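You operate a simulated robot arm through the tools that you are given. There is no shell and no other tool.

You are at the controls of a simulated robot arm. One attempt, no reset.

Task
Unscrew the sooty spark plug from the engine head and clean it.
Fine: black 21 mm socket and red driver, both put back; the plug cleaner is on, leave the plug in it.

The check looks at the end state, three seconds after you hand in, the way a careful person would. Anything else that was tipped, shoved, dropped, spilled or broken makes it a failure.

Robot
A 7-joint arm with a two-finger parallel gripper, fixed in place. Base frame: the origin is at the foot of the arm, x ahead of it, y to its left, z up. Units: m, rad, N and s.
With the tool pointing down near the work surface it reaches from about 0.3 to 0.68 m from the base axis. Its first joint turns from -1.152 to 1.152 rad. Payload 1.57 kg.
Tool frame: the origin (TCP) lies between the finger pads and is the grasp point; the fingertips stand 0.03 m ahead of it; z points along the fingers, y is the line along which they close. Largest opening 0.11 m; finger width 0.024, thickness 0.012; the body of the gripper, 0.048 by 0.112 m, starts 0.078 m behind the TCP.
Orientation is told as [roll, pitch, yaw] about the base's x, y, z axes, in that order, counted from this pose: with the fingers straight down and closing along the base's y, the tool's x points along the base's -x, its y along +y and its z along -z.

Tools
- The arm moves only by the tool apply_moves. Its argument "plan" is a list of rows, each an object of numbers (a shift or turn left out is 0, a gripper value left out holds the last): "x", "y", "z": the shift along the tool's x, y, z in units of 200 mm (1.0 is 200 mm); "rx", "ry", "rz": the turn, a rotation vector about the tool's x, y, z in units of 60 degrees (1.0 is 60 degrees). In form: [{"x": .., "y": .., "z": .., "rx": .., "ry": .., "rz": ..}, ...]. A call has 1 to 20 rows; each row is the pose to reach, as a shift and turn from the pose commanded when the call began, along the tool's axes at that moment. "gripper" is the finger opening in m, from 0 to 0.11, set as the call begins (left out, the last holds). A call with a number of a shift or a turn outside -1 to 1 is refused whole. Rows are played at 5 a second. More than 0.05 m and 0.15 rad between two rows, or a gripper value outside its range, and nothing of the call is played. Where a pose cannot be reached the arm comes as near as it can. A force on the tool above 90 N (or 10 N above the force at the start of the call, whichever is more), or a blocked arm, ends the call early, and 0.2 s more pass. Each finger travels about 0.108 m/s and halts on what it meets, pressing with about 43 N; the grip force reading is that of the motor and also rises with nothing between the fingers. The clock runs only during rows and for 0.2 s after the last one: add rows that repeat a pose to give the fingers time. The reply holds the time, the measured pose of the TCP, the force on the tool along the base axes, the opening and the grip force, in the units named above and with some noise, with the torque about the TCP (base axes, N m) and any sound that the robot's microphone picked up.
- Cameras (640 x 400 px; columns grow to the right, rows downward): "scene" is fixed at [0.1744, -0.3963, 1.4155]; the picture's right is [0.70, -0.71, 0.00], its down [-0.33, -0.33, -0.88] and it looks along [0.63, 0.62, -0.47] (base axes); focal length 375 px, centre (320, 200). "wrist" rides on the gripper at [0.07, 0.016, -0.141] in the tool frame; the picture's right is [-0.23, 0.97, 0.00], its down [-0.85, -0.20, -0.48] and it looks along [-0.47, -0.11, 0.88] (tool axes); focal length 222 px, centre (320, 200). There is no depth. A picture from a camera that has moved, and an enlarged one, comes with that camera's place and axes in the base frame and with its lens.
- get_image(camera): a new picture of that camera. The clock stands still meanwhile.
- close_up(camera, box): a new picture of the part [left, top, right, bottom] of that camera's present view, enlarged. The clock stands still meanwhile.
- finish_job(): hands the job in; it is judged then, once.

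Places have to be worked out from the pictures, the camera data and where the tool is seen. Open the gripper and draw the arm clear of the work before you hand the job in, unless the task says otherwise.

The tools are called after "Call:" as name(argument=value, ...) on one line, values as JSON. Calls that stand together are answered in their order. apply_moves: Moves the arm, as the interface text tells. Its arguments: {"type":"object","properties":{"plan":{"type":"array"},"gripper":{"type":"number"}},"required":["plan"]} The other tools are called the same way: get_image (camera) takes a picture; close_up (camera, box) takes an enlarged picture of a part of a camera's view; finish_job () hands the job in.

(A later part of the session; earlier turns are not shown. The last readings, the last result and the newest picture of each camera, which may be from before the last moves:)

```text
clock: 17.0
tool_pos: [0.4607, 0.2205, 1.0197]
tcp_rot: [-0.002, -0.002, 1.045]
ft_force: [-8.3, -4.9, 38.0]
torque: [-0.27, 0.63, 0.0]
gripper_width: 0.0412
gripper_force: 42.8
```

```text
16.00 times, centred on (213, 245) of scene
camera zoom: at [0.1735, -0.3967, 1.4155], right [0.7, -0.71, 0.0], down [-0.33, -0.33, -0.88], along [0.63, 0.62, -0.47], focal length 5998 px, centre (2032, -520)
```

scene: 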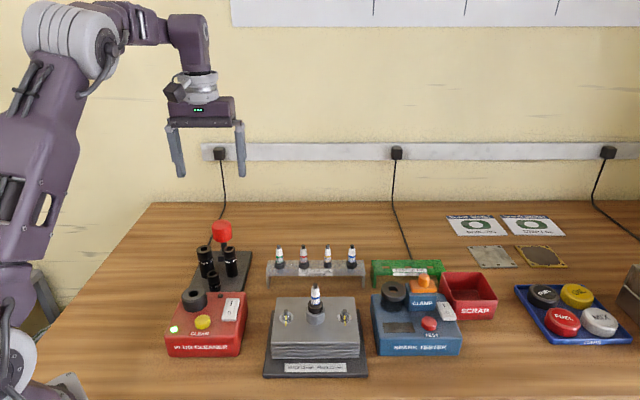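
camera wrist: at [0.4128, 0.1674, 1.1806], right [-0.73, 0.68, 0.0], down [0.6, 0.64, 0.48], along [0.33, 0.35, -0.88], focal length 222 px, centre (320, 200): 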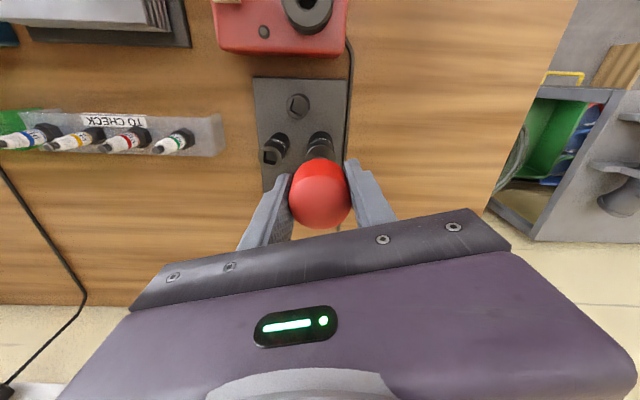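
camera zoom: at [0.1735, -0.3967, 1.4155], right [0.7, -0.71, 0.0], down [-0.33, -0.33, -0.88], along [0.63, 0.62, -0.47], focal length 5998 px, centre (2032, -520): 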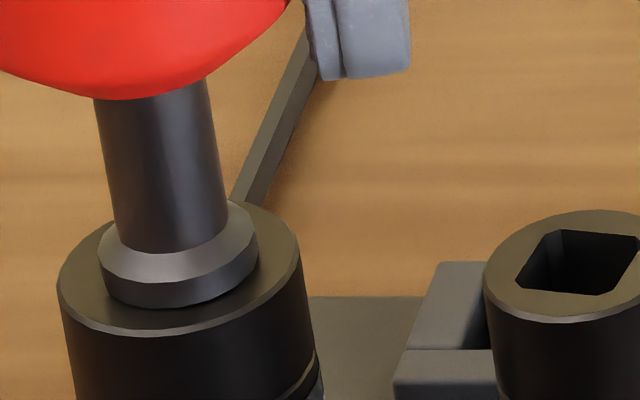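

38 N of press force shows the drive is fully seated. I'll lift slowly and see whether the socket comes along.

Call:
apply_moves(plan=[{"z": -0.01}, {"z": -0.03}, {"z": -0.06}, {"z": -0.1}, {"z": -0.14}, {"z": -0.14}])

Call:
close_up(camera="scene", box=[180, 200, 240, 290])

```text
clock: 18.4
tool_pos: [0.4609, 0.2212, 1.0472]
tcp_rot: [0.001, 0.0, 1.048]
ft_force: [0.8, 0.3, -2.6]
torque: [-0.03, -0.01, -0.04]
gripper_width: 0.0411
gripper_force: 43.3
```

```text
4.44 times, centred on (210, 245) of scene
camera zoom: at [0.1744, -0.3963, 1.4155], right [0.7, -0.71, 0.0], down [-0.33, -0.33, -0.88], along [0.63, 0.62, -0.47], focal length 1666 px, centre (809, 0)
```

zoom: 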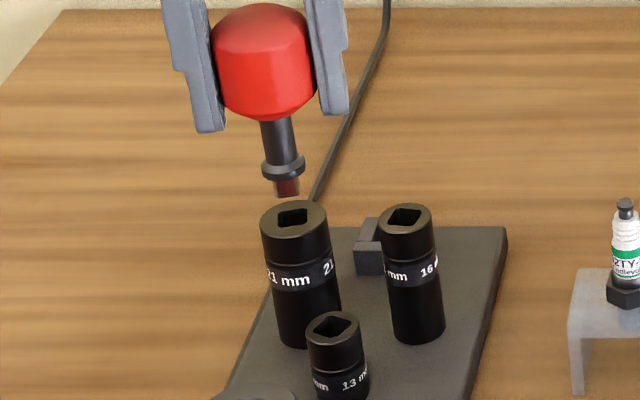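

The socket stayed behind with no click. The detent may need a firmer push, so I'll re-seat along the same line and press harder, below the 90 N limit.

Call:
apply_moves(plan=[{"z": 0.04}, {"z": 0.08}, {"z": 0.1}, {"z": 0.115}, {"z": 0.13}, {"z": 0.14}, {"z": 0.145}, {"z": 0.148}, {"z": 0.15}, {"z": 0.15}])

Call:
close_up(camera="scene", box=[180, 200, 240, 290])

```text
clock: 20.6
tool_pos: [0.4611, 0.2216, 1.018]
tcp_rot: [-0.002, -0.007, 1.048]
ft_force: [-1.0, 1.2, 56.5]
torque: [-0.02, -0.06, -0.01]
gripper_width: 0.0414
gripper_force: 43.1
```

```text
4.44 times, centred on (210, 245) of scene
camera zoom: at [0.1734, -0.3967, 1.4155], right [0.7, -0.71, 0.0], down [-0.33, -0.33, -0.88], along [0.63, 0.62, -0.47], focal length 1666 px, centre (809, 0)
```

zoom: 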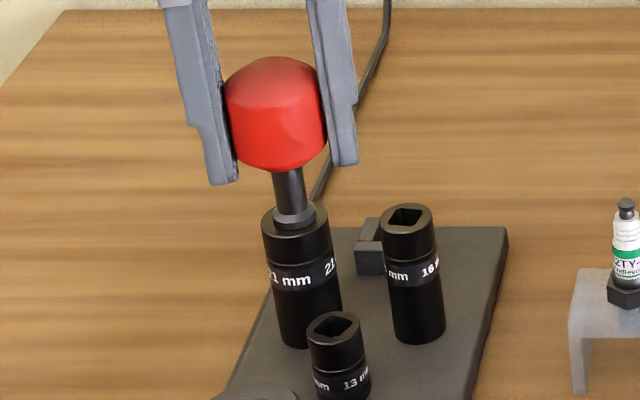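

At 56 N there's still no click. Pressing just a little more, to around 75 N, then lifting to test.

Call:
apply_moves(plan=[{"z": 0.003}, {"z": 0.006}, {"z": 0.006}, {"z": 0.006}])

Call:
apply_moves(plan=[{"z": -0.01}, {"z": -0.03}, {"z": -0.06}, {"z": -0.1}, {"z": -0.14}, {"z": -0.14}])

Call:
close_up(camera="scene", box=[180, 200, 240, 290])

```text
clock: 21.6
tool_pos: [0.4606, 0.221, 1.0189]
tcp_rot: [-0.002, -0.006, 1.048]
ft_force: [-1.2, 3.6, 57.7]
torque: [0.23, 0.14, -0.02]
gripper_width: 0.0411
gripper_force: 43.6
```

```text
clock: 23.0
tool_pos: [0.4604, 0.2212, 1.043]
tcp_rot: [0.0, 0.0, 1.048]
ft_force: [-0.8, 0.8, -1.4]
torque: [-0.02, 0.03, 0.01]
gripper_width: 0.0411
gripper_force: 43.6
```

```text
4.44 times, centred on (210, 245) of scene
camera zoom: at [0.1744, -0.3963, 1.4155], right [0.7, -0.71, 0.0], down [-0.33, -0.33, -0.88], along [0.63, 0.62, -0.47], focal length 1666 px, centre (809, 0)
```

zoom: 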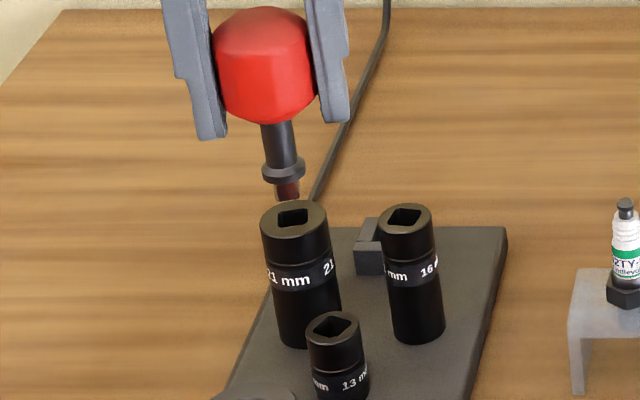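

There's no retention at all, and the handle starts slipping at around 57 N, so the driver can't carry the socket. New plan: put the driver back in its block, place the socket on the plug by hand, and then turn it. First I'm returning above the block at the original pick-up pose.

Call:
apply_moves(plan=[{"z": -0.08}, {"x": -0.05, "y": -0.039, "z": -0.08, "rz": 0.05}, {"x": -0.1, "y": -0.077, "z": -0.08, "rz": 0.1}, {"x": -0.15, "y": -0.116, "z": -0.08, "rz": 0.15}, {"x": -0.2, "y": -0.154, "z": -0.08, "rz": 0.2}, {"x": -0.248, "y": -0.193, "z": -0.08, "rz": 0.25}, {"x": -0.248, "y": -0.193, "z": -0.08, "rz": 0.25}, {"x": -0.248, "y": -0.193, "z": -0.08, "rz": 0.25}])

Call:
close_up(camera="scene", box=[195, 190, 255, 270])

Call:
close_up(camera="wrist", box=[290, 115, 350, 175])

```text
clock: 24.8
tool_pos: [0.5198, 0.2448, 1.0593]
tcp_rot: [-0.001, 0.001, 0.785]
ft_force: [0.6, 0.5, -2.1]
torque: [0.01, 0.0, 0.0]
gripper_width: 0.0412
gripper_force: 42.5
```

```text
5.00 times, centred on (225, 230) of scene
camera zoom: at [0.1744, -0.3963, 1.4155], right [0.7, -0.71, 0.0], down [-0.33, -0.33, -0.88], along [0.63, 0.62, -0.47], focal length 1874 px, centre (795, 50)
```

zoom: 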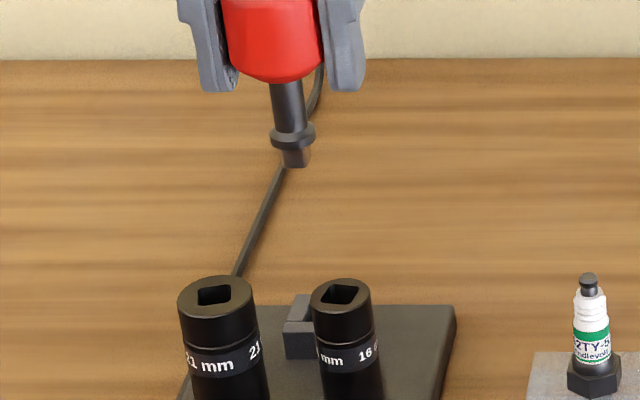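

```text
6.67 times, centred on (320, 145) of wrist
camera zoom: at [0.4589, 0.2059, 1.1991], right [-0.53, 0.85, 0.0], down [0.75, 0.46, 0.48], along [0.41, 0.25, -0.88], focal length 1481 px, centre (320, 567)
```

zoom: 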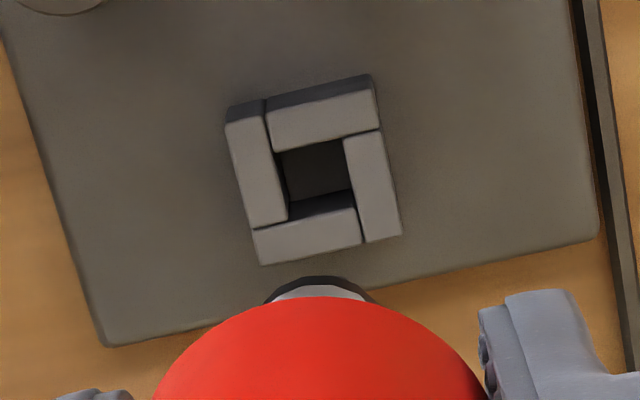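

The block hole is about 1 mm off the tool axis at this pose. I'll correct for it and lower until the tip is just above the block, then look again.

Call:
apply_moves(plan=[{"x": -0.002, "y": -0.0055, "z": 0.08}, {"x": -0.002, "y": -0.0055, "z": 0.16}, {"x": -0.002, "y": -0.0055, "z": 0.24}, {"x": -0.002, "y": -0.0055, "z": 0.32}, {"x": -0.002, "y": -0.0055, "z": 0.36}, {"x": -0.002, "y": -0.0055, "z": 0.36}])

Call:
close_up(camera="scene", box=[205, 225, 250, 265])

Call:
close_up(camera="wrist", box=[290, 115, 350, 175])

```text
clock: 26.2
tool_pos: [0.5206, 0.2444, 0.9877]
tcp_rot: [0.001, -0.001, 0.785]
ft_force: [-0.1, 0.5, -2.2]
torque: [-0.03, 0.01, 0.01]
gripper_width: 0.0412
gripper_force: 43.7
```

```text
10.00 times, centred on (228, 245) of scene
camera zoom: at [0.1744, -0.3963, 1.4155], right [0.7, -0.71, 0.0], down [-0.33, -0.33, -0.88], along [0.63, 0.62, -0.47], focal length 3749 px, centre (1245, -250)
```

zoom: 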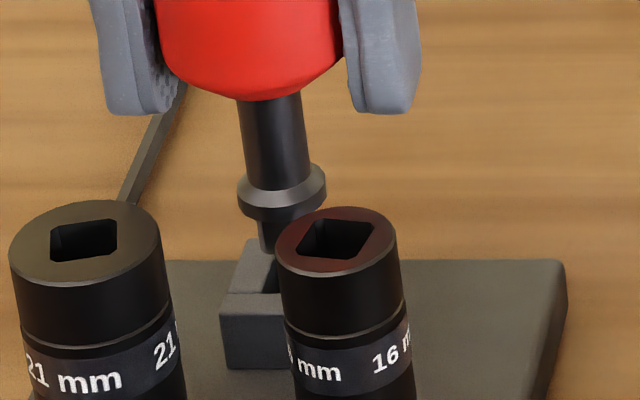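

```text
6.67 times, centred on (320, 145) of wrist
camera zoom: at [0.4594, 0.2061, 1.1284], right [-0.53, 0.85, 0.0], down [0.75, 0.46, 0.48], along [0.41, 0.25, -0.88], focal length 1481 px, centre (320, 567)
```

zoom: 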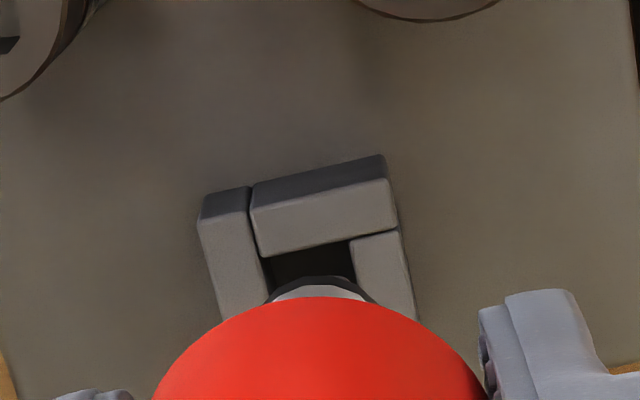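

The hole is about 0.9 mm along tool -y and 0.6 mm along tool -x from the axis. I'll correct that and lower the tip into the block.

Call:
apply_moves(plan=[{"x": -0.003, "y": -0.0045, "z": 0.02}, {"x": -0.003, "y": -0.0045, "z": 0.04}, {"x": -0.003, "y": -0.0045, "z": 0.05}, {"x": -0.003, "y": -0.0045, "z": 0.06}, {"x": -0.003, "y": -0.0045, "z": 0.07}, {"x": -0.003, "y": -0.0045, "z": 0.07}])

Call:
close_up(camera="scene", box=[205, 225, 250, 265])

Call:
close_up(camera="wrist", box=[290, 115, 350, 175])

```text
clock: 27.6
tool_pos: [0.5206, 0.2444, 0.973]
tcp_rot: [-0.001, 0.001, 0.785]
ft_force: [0.4, -0.2, -2.8]
torque: [-0.03, 0.03, 0.0]
gripper_width: 0.0411
gripper_force: 42.7
```

```text
10.00 times, centred on (228, 245) of scene
camera zoom: at [0.1744, -0.3963, 1.4155], right [0.7, -0.71, 0.0], down [-0.33, -0.33, -0.88], along [0.63, 0.62, -0.47], focal length 3749 px, centre (1245, -250)
```

zoom: 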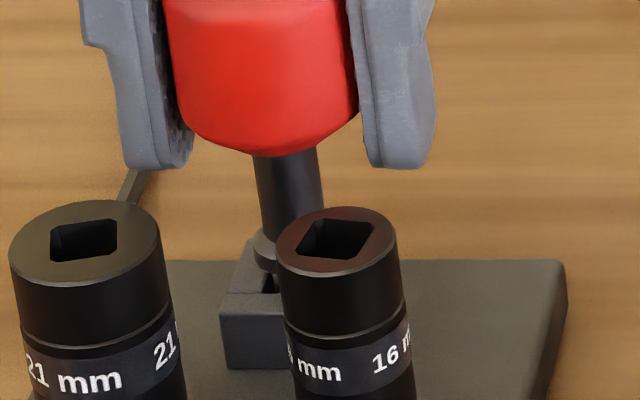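

```text
6.67 times, centred on (320, 145) of wrist
camera zoom: at [0.4606, 0.2047, 1.1141], right [-0.53, 0.85, 0.0], down [0.75, 0.46, 0.48], along [0.41, 0.25, -0.88], focal length 1481 px, centre (320, 567)
```

zoom: 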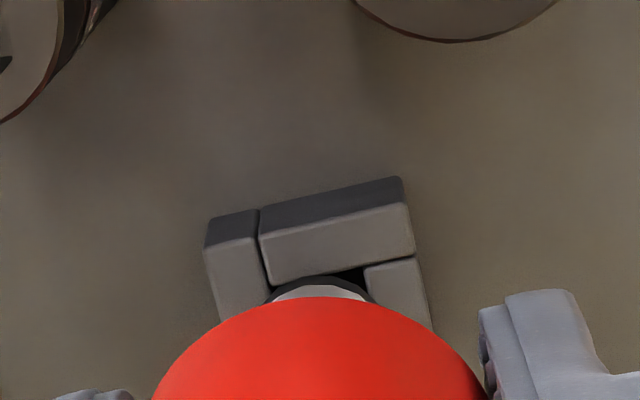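

No contact yet, and the collar is close to the block top. I'll keep lowering until it seats.

Call:
apply_moves(plan=[{"z": 0.008}, {"z": 0.016}, {"z": 0.024}, {"z": 0.03}, {"z": 0.03}])

Call:
close_up(camera="scene", box=[205, 225, 250, 265])

```text
clock: 28.8
tool_pos: [0.5211, 0.2432, 0.9678]
tcp_rot: [0.001, 0.0, 0.785]
ft_force: [-2.1, -2.1, -0.5]
torque: [-0.08, 0.06, 0.0]
gripper_width: 0.0411
gripper_force: 42.6
```

```text
10.00 times, centred on (228, 245) of scene
camera zoom: at [0.1743, -0.3963, 1.4155], right [0.7, -0.71, 0.0], down [-0.33, -0.33, -0.88], along [0.63, 0.62, -0.47], focal length 3749 px, centre (1245, -250)
```

zoom: 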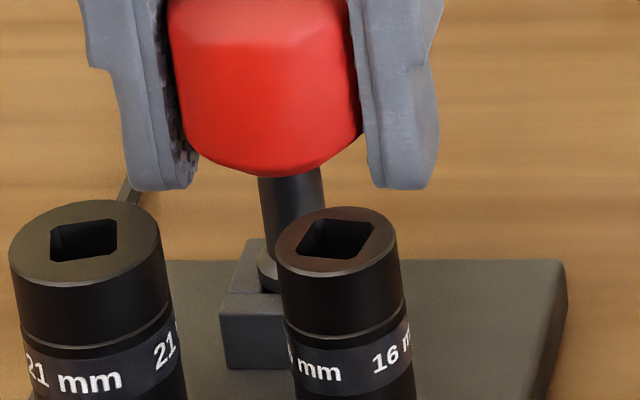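

Light side contact only; the drive is inside the hole. Down a bit more until the collar touches.

Call:
apply_moves(plan=[{"z": 0.005}, {"z": 0.01}, {"z": 0.01}])

```text
clock: 29.6
tool_pos: [0.521, 0.2433, 0.9676]
tcp_rot: [-0.002, -0.003, 0.786]
ft_force: [-6.1, -5.3, 31.9]
torque: [-0.17, 0.24, 0.01]
gripper_width: 0.0412
gripper_force: 42.7
```

31.9 N upward: the driver is seated. I'll ease off slightly, open the fingers, and then rise straight up.

Call:
apply_moves(plan=[{"z": -0.008}, {"z": -0.008}])

Call:
apply_moves(plan=[{"z": 0}, {"z": 0}, {"z": 0}], gripper=0.08)

Call:
close_up(camera="scene", box=[160, 180, 280, 300])

```text
clock: 30.2
tool_pos: [0.5212, 0.2445, 0.967]
tcp_rot: [-0.002, 0.0, 0.785]
ft_force: [1.5, 1.6, 8.3]
torque: [0.12, -0.16, 0.04]
gripper_width: 0.041
gripper_force: 42.8
```

```text
clock: 31.0
tool_pos: [0.5215, 0.2441, 0.9682]
tcp_rot: [0.0, -0.001, 0.784]
ft_force: [-0.6, -0.5, 0.7]
torque: [0.01, 0.01, -0.01]
gripper_width: 0.08
gripper_force: 0.1
```

```text
3.33 times, centred on (220, 240) of scene
camera zoom: at [0.1744, -0.3963, 1.4155], right [0.7, -0.71, 0.0], down [-0.33, -0.33, -0.88], along [0.63, 0.62, -0.47], focal length 1250 px, centre (653, 67)
```

zoom: 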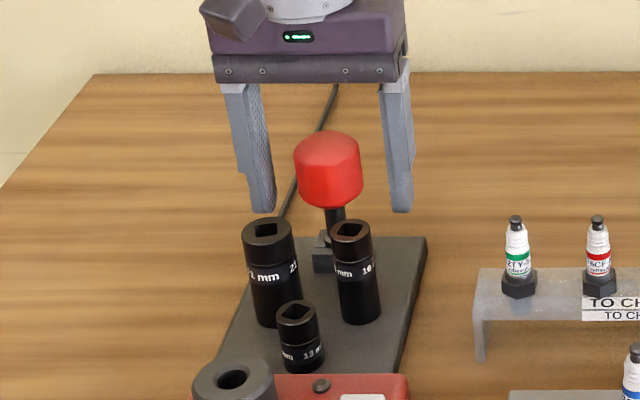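

The driver is upright in its block. Next I rise clear and travel toward the engine head to look at the plug's hex from above.

Call:
apply_moves(plan=[{"z": -0.1}, {"z": -0.25}, {"z": -0.45}, {"z": -0.65}, {"z": -0.8}, {"x": 0.11, "y": -0.11, "z": -0.8, "rz": 0.1}, {"x": 0.24, "y": -0.24, "z": -0.8, "rz": 0.2}, {"x": 0.37, "y": -0.37, "z": -0.8, "rz": 0.3}, {"x": 0.5, "y": -0.5, "z": -0.8, "rz": 0.4}, {"x": 0.63, "y": -0.63, "z": -0.8, "rz": 0.5}, {"x": 0.75, "y": -0.75, "z": -0.8, "rz": 0.6}, {"x": 0.85, "y": -0.85, "z": -0.8, "rz": 0.7}, {"x": 0.95, "y": -0.95, "z": -0.8, "rz": 0.75}, {"x": 0.95, "y": -0.95, "z": -0.8, "rz": 0.75}])

Call:
close_up(camera="scene", box=[160, 180, 280, 300])

Call:
get_image(camera="wrist")

```text
clock: 34.0
tool_pos: [0.52, -0.0246, 1.1279]
tcp_rot: [0.001, 0.001, -0.003]
ft_force: [0.1, -0.1, -0.4]
torque: [-0.02, 0.01, 0.01]
gripper_width: 0.0799
gripper_force: 0.0
```

```text
3.33 times, centred on (220, 240) of scene
camera zoom: at [0.1743, -0.3963, 1.4155], right [0.7, -0.71, 0.0], down [-0.33, -0.33, -0.88], along [0.63, 0.62, -0.47], focal length 1250 px, centre (653, 67)
```

zoom: 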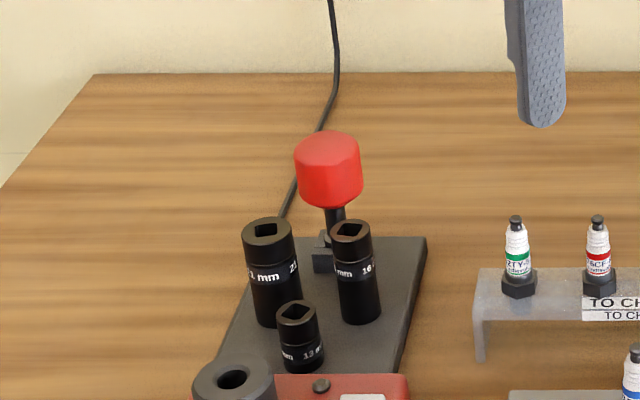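

```text
taken
camera wrist: at [0.4515, -0.0091, 1.2677], right [0.23, 0.97, 0.0], down [0.85, -0.2, 0.48], along [0.47, -0.11, -0.88], focal length 222 px, centre (320, 200)
```

wrist: 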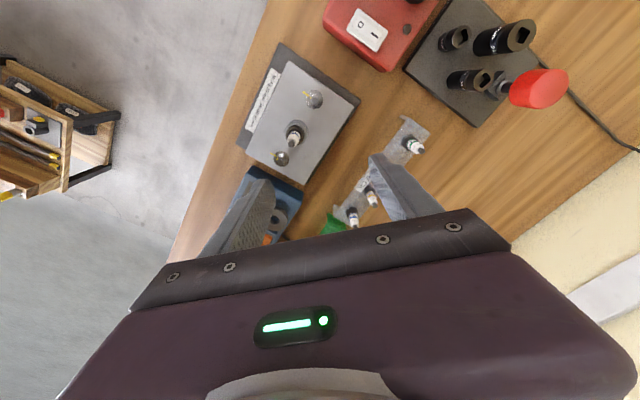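

The plug is visible at about (294, 135). I'll zoom in to see the hex and get its position.

Call:
close_up(camera="wrist", box=[240, 70, 360, 190])

Call:
close_up(camera="wrist", box=[275, 115, 315, 155])

Call:
close_up(camera="scene", box=[296, 280, 336, 330])

```text
3.33 times, centred on (300, 130) of wrist
camera zoom: at [0.4515, -0.0091, 1.2677], right [0.23, 0.97, 0.0], down [0.85, -0.2, 0.48], along [0.47, -0.11, -0.88], focal length 740 px, centre (387, 433)
```

zoom: 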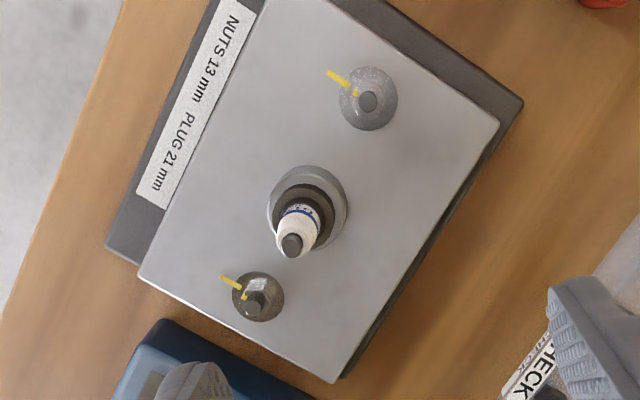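

```text
10.00 times, centred on (295, 135) of wrist
camera zoom: at [0.4515, -0.0091, 1.2677], right [0.23, 0.97, 0.0], down [0.85, -0.2, 0.48], along [0.47, -0.11, -0.88], focal length 2221 px, centre (570, 850)
```

zoom: 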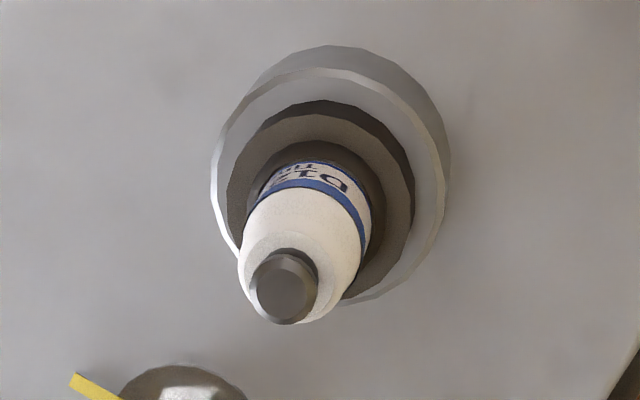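

```text
8.00 times, centred on (316, 305) of scene
camera zoom: at [0.1743, -0.3963, 1.4155], right [0.7, -0.71, 0.0], down [-0.33, -0.33, -0.88], along [0.63, 0.62, -0.47], focal length 2999 px, centre (352, -640)
```

zoom: 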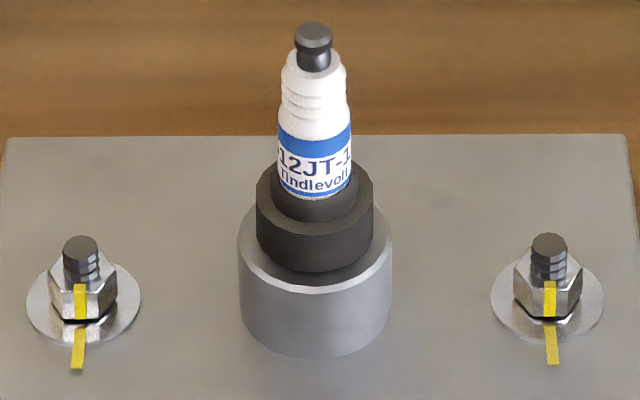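

The plug's hex is dark with soot, so its facets are hard to make out. Zooming in further from both cameras.

Call:
close_up(camera="scene", box=[305, 295, 327, 317])

Call:
close_up(camera="wrist", box=[284, 118, 314, 146])

```text
16.00 times, centred on (316, 306) of scene
camera zoom: at [0.1743, -0.3963, 1.4155], right [0.7, -0.71, 0.0], down [-0.33, -0.33, -0.88], along [0.63, 0.62, -0.47], focal length 5998 px, centre (384, -1496)
```

zoom: 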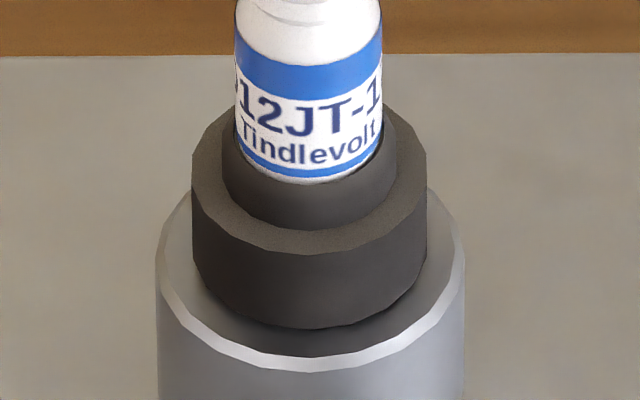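

```text
14.29 times, centred on (299, 132) of wrist
camera zoom: at [0.4515, -0.0091, 1.2677], right [0.23, 0.97, 0.0], down [0.85, -0.2, 0.48], along [0.47, -0.11, -0.88], focal length 3173 px, centre (620, 1171)
```

zoom: 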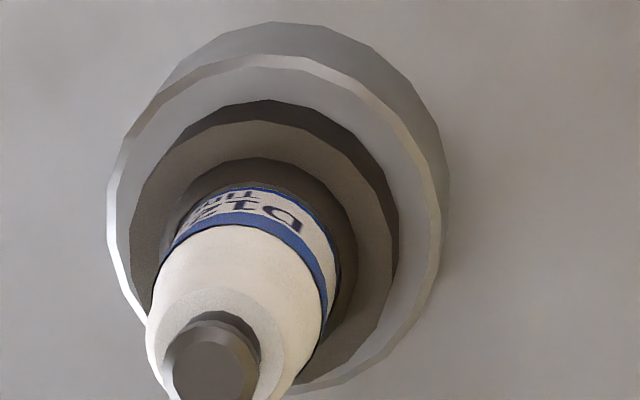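

The hex looks like a round, sooty ring of about 24 mm (the corner width of a 21 mm hex). I'll go and fetch the socket: first back over the stand with a slight yaw that keeps the fingers clear of the 13 and 16 mm sockets.

Call:
apply_moves(plan=[{"x": 0.04, "y": 0.15, "rz": -0.02}, {"x": 0.08, "y": 0.35, "rz": -0.05}, {"x": 0.13, "y": 0.56, "rz": -0.09}, {"x": 0.18, "y": 0.77, "rz": -0.13}, {"x": 0.23, "y": 0.95, "rz": -0.167}], gripper=0.06)

Call:
get_image(camera="wrist")

```text
clock: 35.2
tool_pos: [0.4758, 0.166, 1.1238]
tcp_rot: [-0.001, 0.0, 0.175]
ft_force: [0.4, 0.3, -0.5]
torque: [-0.02, -0.03, 0.03]
gripper_width: 0.0604
gripper_force: 0.1
```

```text
taken
camera wrist: at [0.4045, 0.1686, 1.2646], right [0.05, 1.0, 0.0], down [0.88, -0.05, 0.48], along [0.48, -0.03, -0.88], focal length 222 px, centre (320, 200)
```

wrist: 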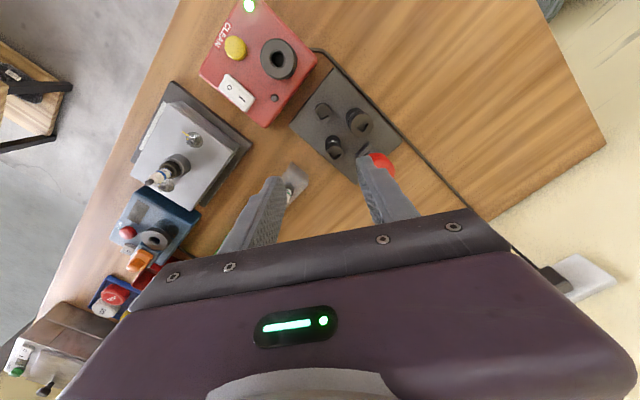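

Now over to above the 21 mm socket, down to z ≈ 1.06 for a centring check.

Call:
apply_moves(plan=[{"x": 0.008, "y": 0.1, "z": 0.05}, {"x": 0.016, "y": 0.2, "z": 0.1}, {"x": 0.023, "y": 0.286, "z": 0.2}, {"x": 0.023, "y": 0.286, "z": 0.3}, {"x": 0.023, "y": 0.286, "z": 0.336}, {"x": 0.023, "y": 0.286, "z": 0.336}], gripper=0.056)

Call:
get_image(camera="wrist")

Call:
close_up(camera="wrist", box=[270, 110, 370, 210])

Call:
close_up(camera="scene", box=[160, 190, 260, 290])

```text
clock: 36.6
tool_pos: [0.4614, 0.2213, 1.0596]
tcp_rot: [0.0, 0.001, 0.175]
ft_force: [-0.2, -0.3, -0.5]
torque: [-0.01, 0.01, 0.0]
gripper_width: 0.0562
gripper_force: 0.1
```

```text
taken
camera wrist: at [0.3906, 0.2252, 1.1993], right [0.05, 1.0, 0.0], down [0.88, -0.05, 0.48], along [0.48, -0.03, -0.88], focal length 222 px, centre (320, 200)
```

wrist: 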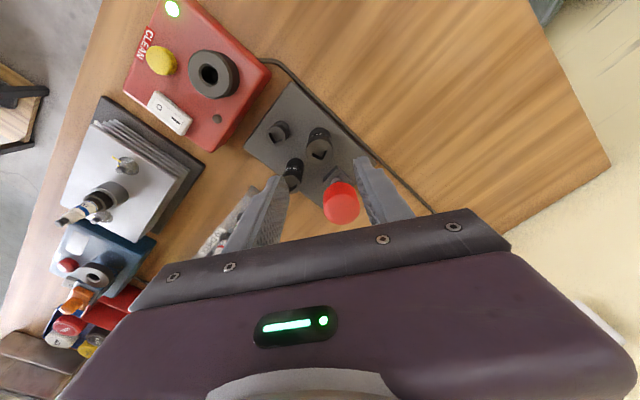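

```text
4.00 times, centred on (320, 160) of wrist
camera zoom: at [0.3906, 0.2252, 1.1993], right [0.05, 1.0, 0.0], down [0.88, -0.05, 0.48], along [0.48, -0.03, -0.88], focal length 888 px, centre (320, 360)
```

zoom: 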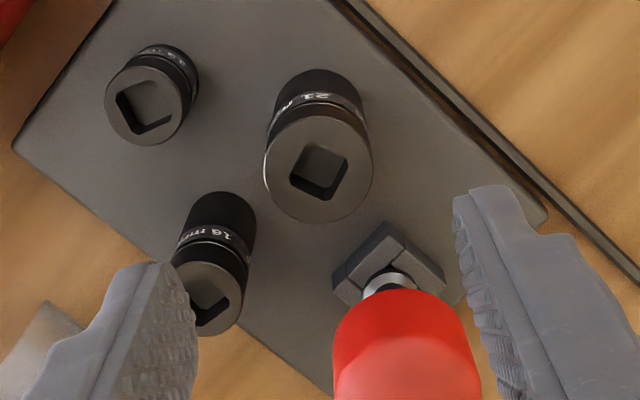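

```text
4.00 times, centred on (210, 240) of scene
camera zoom: at [0.1744, -0.3963, 1.4155], right [0.7, -0.71, 0.0], down [-0.33, -0.33, -0.88], along [0.63, 0.62, -0.47], focal length 1500 px, centre (760, 40)
```

zoom: 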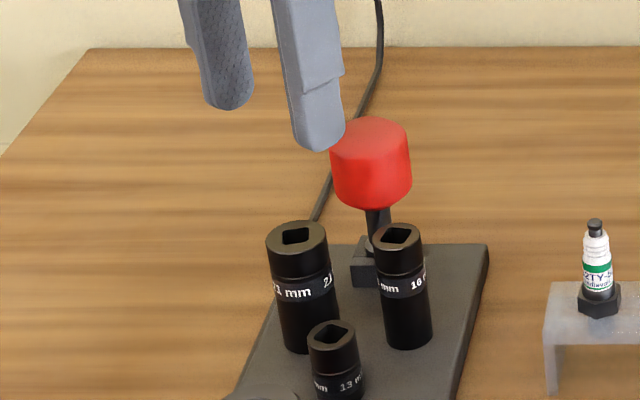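

The socket is centred within about 1.5 mm. I'll narrow the opening to 46 mm for clearance to the neighbours and lower so the fingertips end around z 0.927.

Call:
apply_moves(plan=[{"x": 0.005, "y": -0.002, "z": 0.1}, {"x": 0.005, "y": -0.002, "z": 0.2}, {"x": 0.005, "y": -0.002, "z": 0.3}, {"x": 0.005, "y": -0.002, "z": 0.3}], gripper=0.046)

Call:
close_up(camera="scene", box=[170, 200, 250, 290])

Call:
close_up(camera="wrist", box=[250, 110, 390, 230])

```text
clock: 37.6
tool_pos: [0.461, 0.2205, 0.9982]
tcp_rot: [0.001, -0.002, 0.174]
ft_force: [0.4, 0.0, -0.5]
torque: [0.01, 0.01, 0.0]
gripper_width: 0.0458
gripper_force: 0.0
```

```text
4.44 times, centred on (210, 245) of scene
camera zoom: at [0.1744, -0.3963, 1.4155], right [0.7, -0.71, 0.0], down [-0.33, -0.33, -0.88], along [0.63, 0.62, -0.47], focal length 1666 px, centre (809, 0)
```

zoom: 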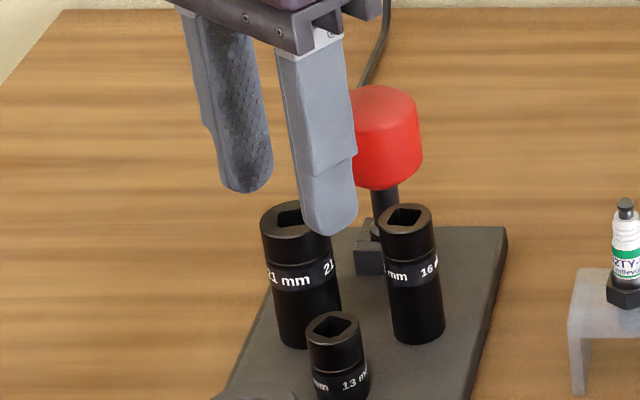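

```text
3.33 times, centred on (320, 170) of wrist
camera zoom: at [0.39, 0.2238, 1.1394], right [0.05, 1.0, 0.0], down [0.88, -0.05, 0.48], along [0.48, -0.03, -0.88], focal length 740 px, centre (320, 300)
```

zoom: 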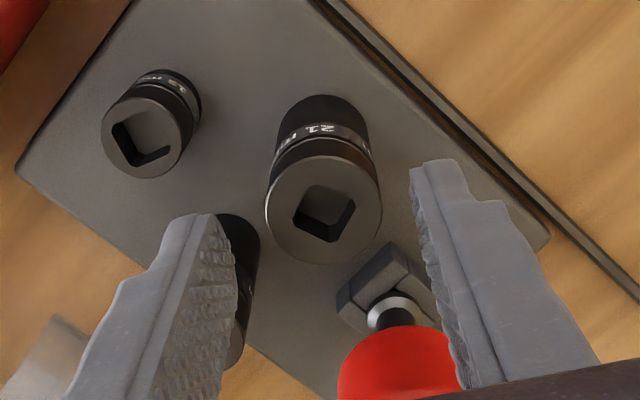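

The socket sits between the fingertips with clearance on all sides. Lowering to the grasp height.

Call:
apply_moves(plan=[{"z": 0.07}, {"z": 0.14}, {"z": 0.205}, {"z": 0.205}])

Call:
close_up(camera="scene", box=[170, 200, 250, 290])

Call:
close_up(camera="wrist", box=[250, 110, 390, 230])

```text
clock: 38.6
tool_pos: [0.4588, 0.2191, 0.9602]
tcp_rot: [0.001, 0.0, 0.172]
ft_force: [0.4, -0.9, 0.4]
torque: [-0.01, -0.01, 0.0]
gripper_width: 0.0462
gripper_force: 0.1
```

```text
4.44 times, centred on (210, 245) of scene
camera zoom: at [0.1744, -0.3963, 1.4155], right [0.7, -0.71, 0.0], down [-0.33, -0.33, -0.88], along [0.63, 0.62, -0.47], focal length 1666 px, centre (809, 0)
```

zoom: 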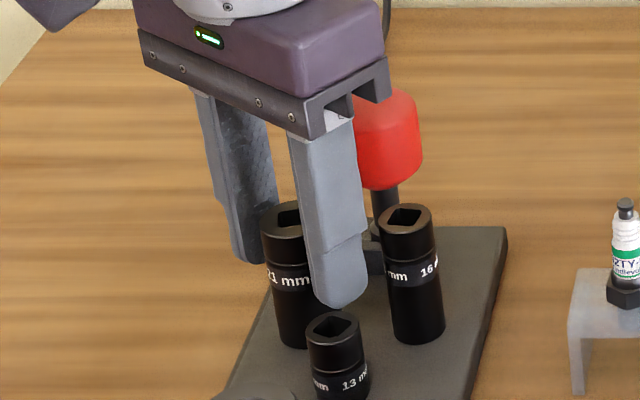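

```text
3.33 times, centred on (320, 170) of wrist
camera zoom: at [0.3884, 0.2223, 1.1001], right [0.05, 1.0, 0.0], down [0.88, -0.05, 0.48], along [0.48, -0.03, -0.88], focal length 740 px, centre (320, 300)
```

zoom: 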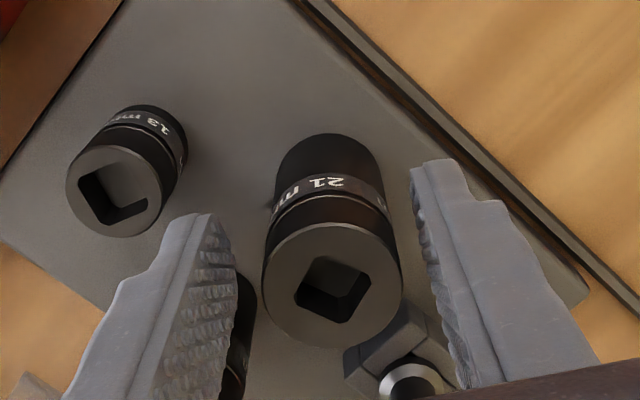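

The socket is about 2 mm toward tool +y, so I'll shift to centre it and then close.

Call:
apply_moves(plan=[{"y": 0.011}, {"y": 0.011}])

Call:
apply_moves(plan=[{"z": 0}, {"z": 0}, {"z": 0}], gripper=0.0)

Call:
close_up(camera="scene", box=[170, 200, 250, 290])

Call:
close_up(camera="wrist", box=[250, 110, 390, 230])

```text
clock: 39.2
tool_pos: [0.4594, 0.2203, 0.9593]
tcp_rot: [0.0, 0.0, 0.175]
ft_force: [-0.3, 0.2, 0.0]
torque: [-0.02, 0.03, 0.02]
gripper_width: 0.0463
gripper_force: 0.0
```

```text
clock: 40.0
tool_pos: [0.4589, 0.2219, 0.9591]
tcp_rot: [0.0, 0.0, 0.173]
ft_force: [-0.2, -0.7, 1.1]
torque: [0.0, -0.01, -0.02]
gripper_width: 0.0299
gripper_force: 39.1
```

```text
4.44 times, centred on (210, 245) of scene
camera zoom: at [0.1744, -0.3963, 1.4155], right [0.7, -0.71, 0.0], down [-0.33, -0.33, -0.88], along [0.63, 0.62, -0.47], focal length 1666 px, centre (809, 0)
```

zoom: 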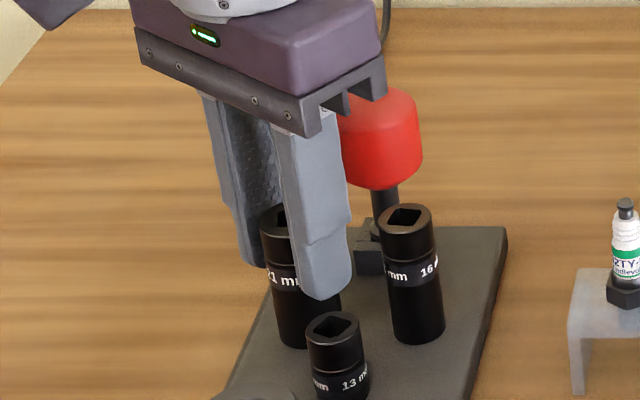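

```text
3.33 times, centred on (320, 170) of wrist
camera zoom: at [0.3879, 0.2247, 1.1003], right [0.05, 1.0, 0.0], down [0.88, -0.05, 0.48], along [0.48, -0.03, -0.88], focal length 740 px, centre (320, 300)
```

zoom: 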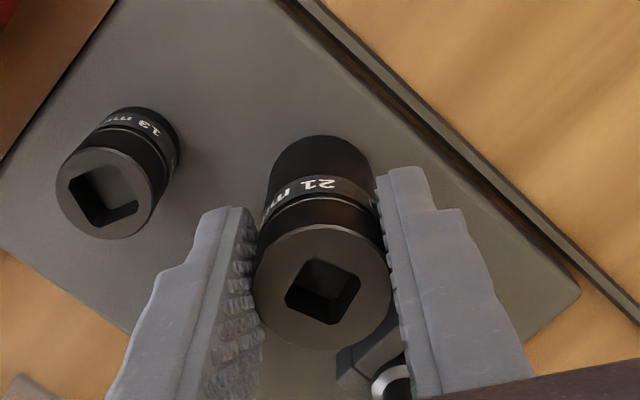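

The socket is gripped at 29.9 mm. I'm lifting slowly to see how it comes off the stand.

Call:
apply_moves(plan=[{"z": -0.05}, {"z": -0.1}, {"z": -0.15}, {"z": -0.2}, {"z": -0.25}, {"z": -0.3}, {"z": -0.35}, {"z": -0.4}, {"z": -0.45}, {"z": -0.5}, {"z": -0.5}])

Call:
close_up(camera="scene", box=[170, 170, 250, 290])

Call:
close_up(camera="wrist", box=[240, 90, 400, 230])

```text
clock: 42.4
tool_pos: [0.4601, 0.2225, 1.0598]
tcp_rot: [0.0, 0.001, 0.174]
ft_force: [-0.3, -0.6, -1.5]
torque: [-0.05, 0.01, 0.01]
gripper_width: 0.0299
gripper_force: 39.0
```

```text
3.33 times, centred on (210, 230) of scene
camera zoom: at [0.1744, -0.3963, 1.4155], right [0.7, -0.71, 0.0], down [-0.33, -0.33, -0.88], along [0.63, 0.62, -0.47], focal length 1250 px, centre (687, 100)
```

zoom: 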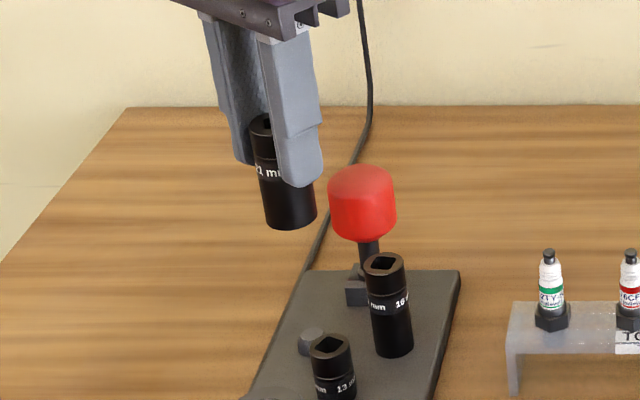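

```text
2.86 times, centred on (320, 160) of wrist
camera zoom: at [0.3886, 0.2248, 1.1997], right [0.05, 1.0, 0.0], down [0.88, -0.05, 0.48], along [0.48, -0.03, -0.88], focal length 635 px, centre (320, 314)
```

zoom: 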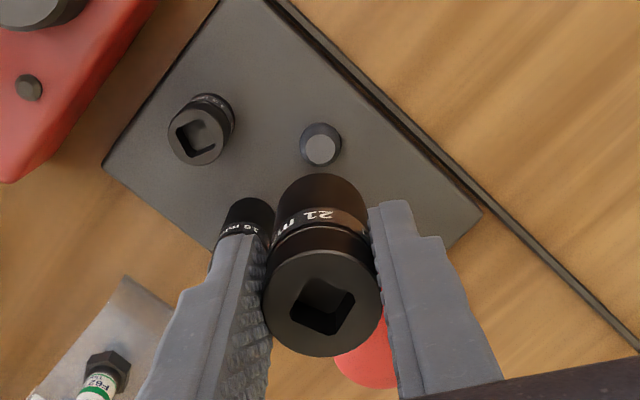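

The socket lifts off a round peg, so its angle on return doesn't matter. The plug axis works out to about (0.508, -0.057) with its top at z 1.008 and the hex at about 0.956–0.966. I'll carry the socket high toward the plug, turning to a negative yaw so there's room to unscrew counter-clockwise.

Call:
apply_moves(plan=[{"z": -0.15}, {"z": -0.3}, {"y": -0.08, "z": -0.36, "rz": 0.1}, {"y": -0.2, "z": -0.36, "rz": 0.2}, {"y": -0.32, "z": -0.36, "rz": 0.3}, {"y": -0.45, "z": -0.36, "rz": 0.4}, {"y": -0.58, "z": -0.36, "rz": 0.5}, {"y": -0.7, "z": -0.36, "rz": 0.6}, {"y": -0.8, "z": -0.36, "rz": 0.667}, {"y": -0.8, "z": -0.36, "rz": 0.667}])

```text
clock: 44.6
tool_pos: [0.4881, 0.0663, 1.1291]
tcp_rot: [-0.001, 0.001, -0.525]
ft_force: [-0.7, 0.2, -1.2]
torque: [0.01, 0.01, 0.02]
gripper_width: 0.0299
gripper_force: 39.5
```

I'm now at (0.488, 0.066, 1.129), yaw -30°. Continuing to above the plug, turning to -60°.

Call:
apply_moves(plan=[{"x": -0.08, "y": -0.1, "rz": 0.1}, {"x": -0.16, "y": -0.2, "rz": 0.2}, {"x": -0.24, "y": -0.3, "rz": 0.3}, {"x": -0.32, "y": -0.39, "rz": 0.4}, {"x": -0.394, "y": -0.477, "rz": 0.5}, {"x": -0.394, "y": -0.477, "rz": 0.5}, {"x": -0.394, "y": -0.477, "rz": 0.5}])

Call:
get_image(camera="wrist")

Call:
close_up(camera="scene", box=[260, 190, 380, 350])

```text
clock: 46.2
tool_pos: [0.5086, -0.0574, 1.1307]
tcp_rot: [0.0, -0.001, -1.049]
ft_force: [-0.5, 0.2, -1.7]
torque: [-0.01, -0.03, 0.02]
gripper_width: 0.03
gripper_force: 39.0
```

```text
taken
camera wrist: at [0.4874, 0.0103, 1.2716], right [0.96, 0.29, 0.0], down [0.25, -0.84, 0.48], along [0.14, -0.46, -0.88], focal length 222 px, centre (320, 200)
```

wrist: 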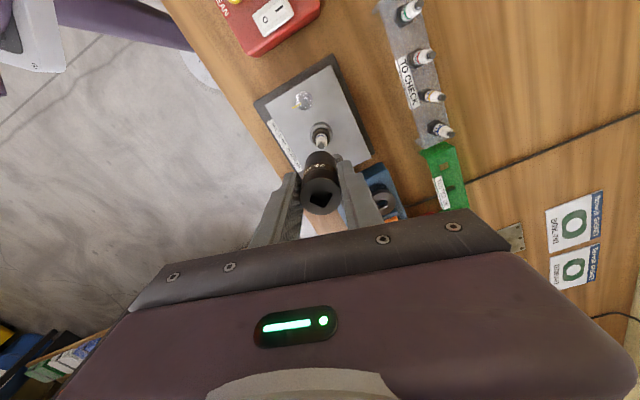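

```text
2.50 times, centred on (320, 270) of scene
camera zoom: at [0.1744, -0.3963, 1.4155], right [0.7, -0.71, 0.0], down [-0.33, -0.33, -0.88], along [0.63, 0.62, -0.47], focal length 937 px, centre (320, 25)
```

zoom: 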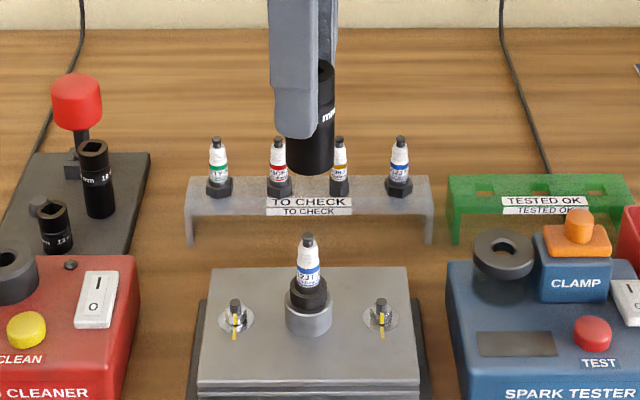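

The socket hangs over the plug. I'll zoom in from both cameras to fine-tune the alignment.

Call:
close_up(camera="scene", box=[290, 225, 345, 315])

Call:
close_up(camera="wrist", box=[285, 105, 355, 175])

```text
4.44 times, centred on (318, 270) of scene
camera zoom: at [0.1744, -0.3963, 1.4155], right [0.7, -0.71, 0.0], down [-0.33, -0.33, -0.88], along [0.63, 0.62, -0.47], focal length 1666 px, centre (331, -111)
```

zoom: 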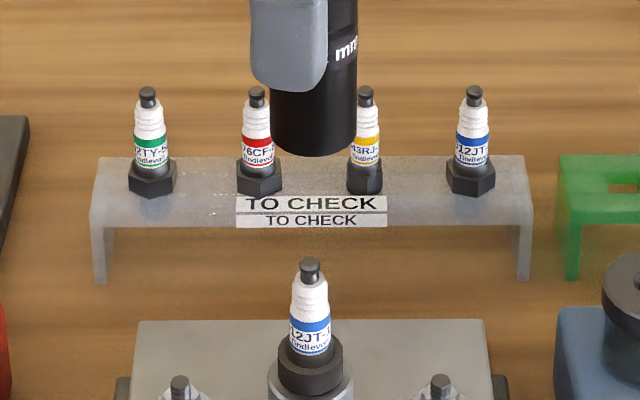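

```text
5.71 times, centred on (320, 140) of wrist
camera zoom: at [0.4874, 0.0103, 1.2716], right [0.96, 0.29, 0.0], down [0.25, -0.84, 0.48], along [0.14, -0.46, -0.88], focal length 1269 px, centre (320, 543)
```

zoom: 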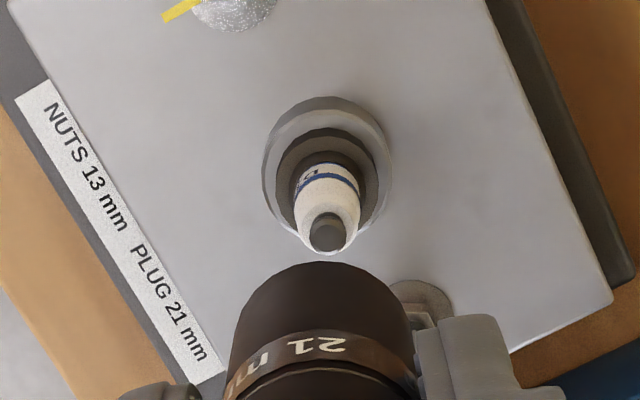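

Both views say the plug is a little toward +y from the socket axis, about 2 mm. I'll correct and lower until the socket mouth is just above the plug tip.

Call:
apply_moves(plan=[{"x": 0.0063, "y": 0.0071, "z": 0.06}, {"x": 0.0063, "y": 0.0071, "z": 0.12}, {"x": 0.0063, "y": 0.0071, "z": 0.17}, {"x": 0.0063, "y": 0.0071, "z": 0.17}])

Call:
close_up(camera="scene", box=[290, 225, 345, 315])

Call:
close_up(camera="wrist", box=[285, 105, 355, 175])

```text
clock: 47.2
tool_pos: [0.5078, -0.0545, 1.0964]
tcp_rot: [0.001, -0.001, -1.045]
ft_force: [0.9, 0.6, -2.3]
torque: [0.0, -0.01, 0.01]
gripper_width: 0.0301
gripper_force: 39.8
```

```text
4.44 times, centred on (318, 270) of scene
camera zoom: at [0.1744, -0.3963, 1.4155], right [0.7, -0.71, 0.0], down [-0.33, -0.33, -0.88], along [0.63, 0.62, -0.47], focal length 1666 px, centre (331, -111)
```

zoom: 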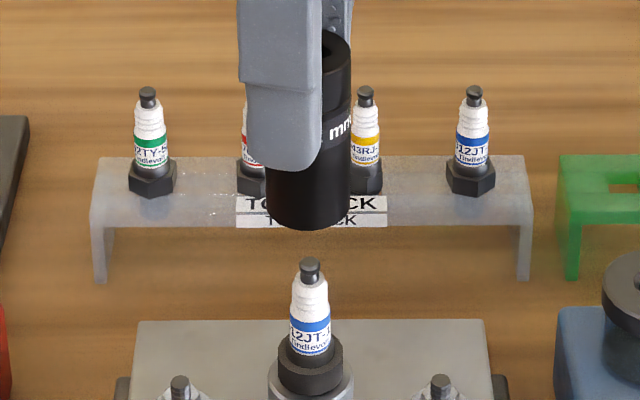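

```text
5.71 times, centred on (320, 140) of wrist
camera zoom: at [0.4876, 0.0134, 1.2377], right [0.96, 0.29, 0.0], down [0.25, -0.84, 0.48], along [0.14, -0.46, -0.88], focal length 1269 px, centre (320, 543)
```

zoom: 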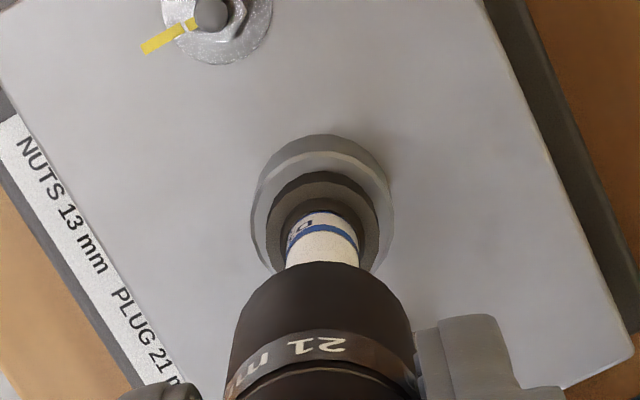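

Alignment is now within about 0.7 mm in both views, and the socket length comes out at 66 mm (its bottom is 62 mm below TCP). I'll apply a small correction and lower over the ceramic, stopping with the mouth just above the hex.

Call:
apply_moves(plan=[{"x": -0.0025, "y": 0.0025, "z": 0.05}, {"x": -0.0025, "y": 0.0025, "z": 0.1}, {"x": -0.0025, "y": 0.0025, "z": 0.15}, {"x": -0.0025, "y": 0.0025, "z": 0.2}, {"x": -0.0025, "y": 0.0025, "z": 0.25}, {"x": -0.0025, "y": 0.0025, "z": 0.28}, {"x": -0.0025, "y": 0.0025, "z": 0.28}])

Call:
close_up(camera="scene", box=[295, 260, 340, 330])

Call:
close_up(camera="wrist", box=[285, 105, 355, 175])

```text
clock: 48.8
tool_pos: [0.5085, -0.0567, 1.0408]
tcp_rot: [0.0, 0.0, -1.047]
ft_force: [-0.9, -0.5, -2.2]
torque: [-0.01, 0.0, -0.01]
gripper_width: 0.0299
gripper_force: 39.2
```

```text
5.71 times, centred on (318, 295) of scene
camera zoom: at [0.1744, -0.3963, 1.4155], right [0.7, -0.71, 0.0], down [-0.33, -0.33, -0.88], along [0.63, 0.62, -0.47], focal length 2142 px, centre (334, -343)
```

zoom: 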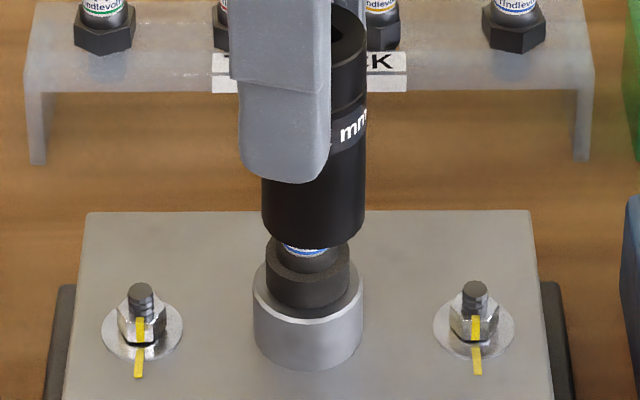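

```text
5.71 times, centred on (320, 140) of wrist
camera zoom: at [0.4894, 0.012, 1.1819], right [0.96, 0.29, 0.0], down [0.25, -0.84, 0.48], along [0.14, -0.46, -0.88], focal length 1269 px, centre (320, 543)
```

zoom: 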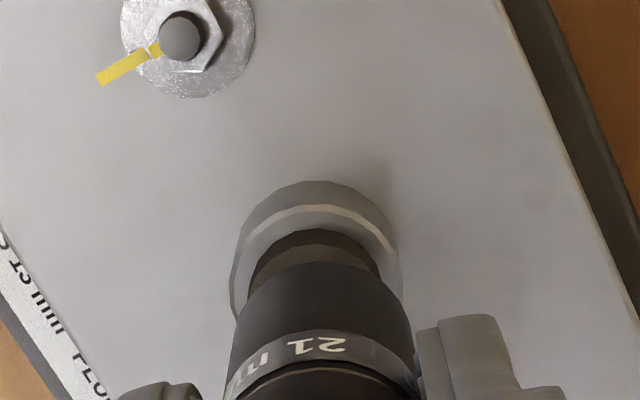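

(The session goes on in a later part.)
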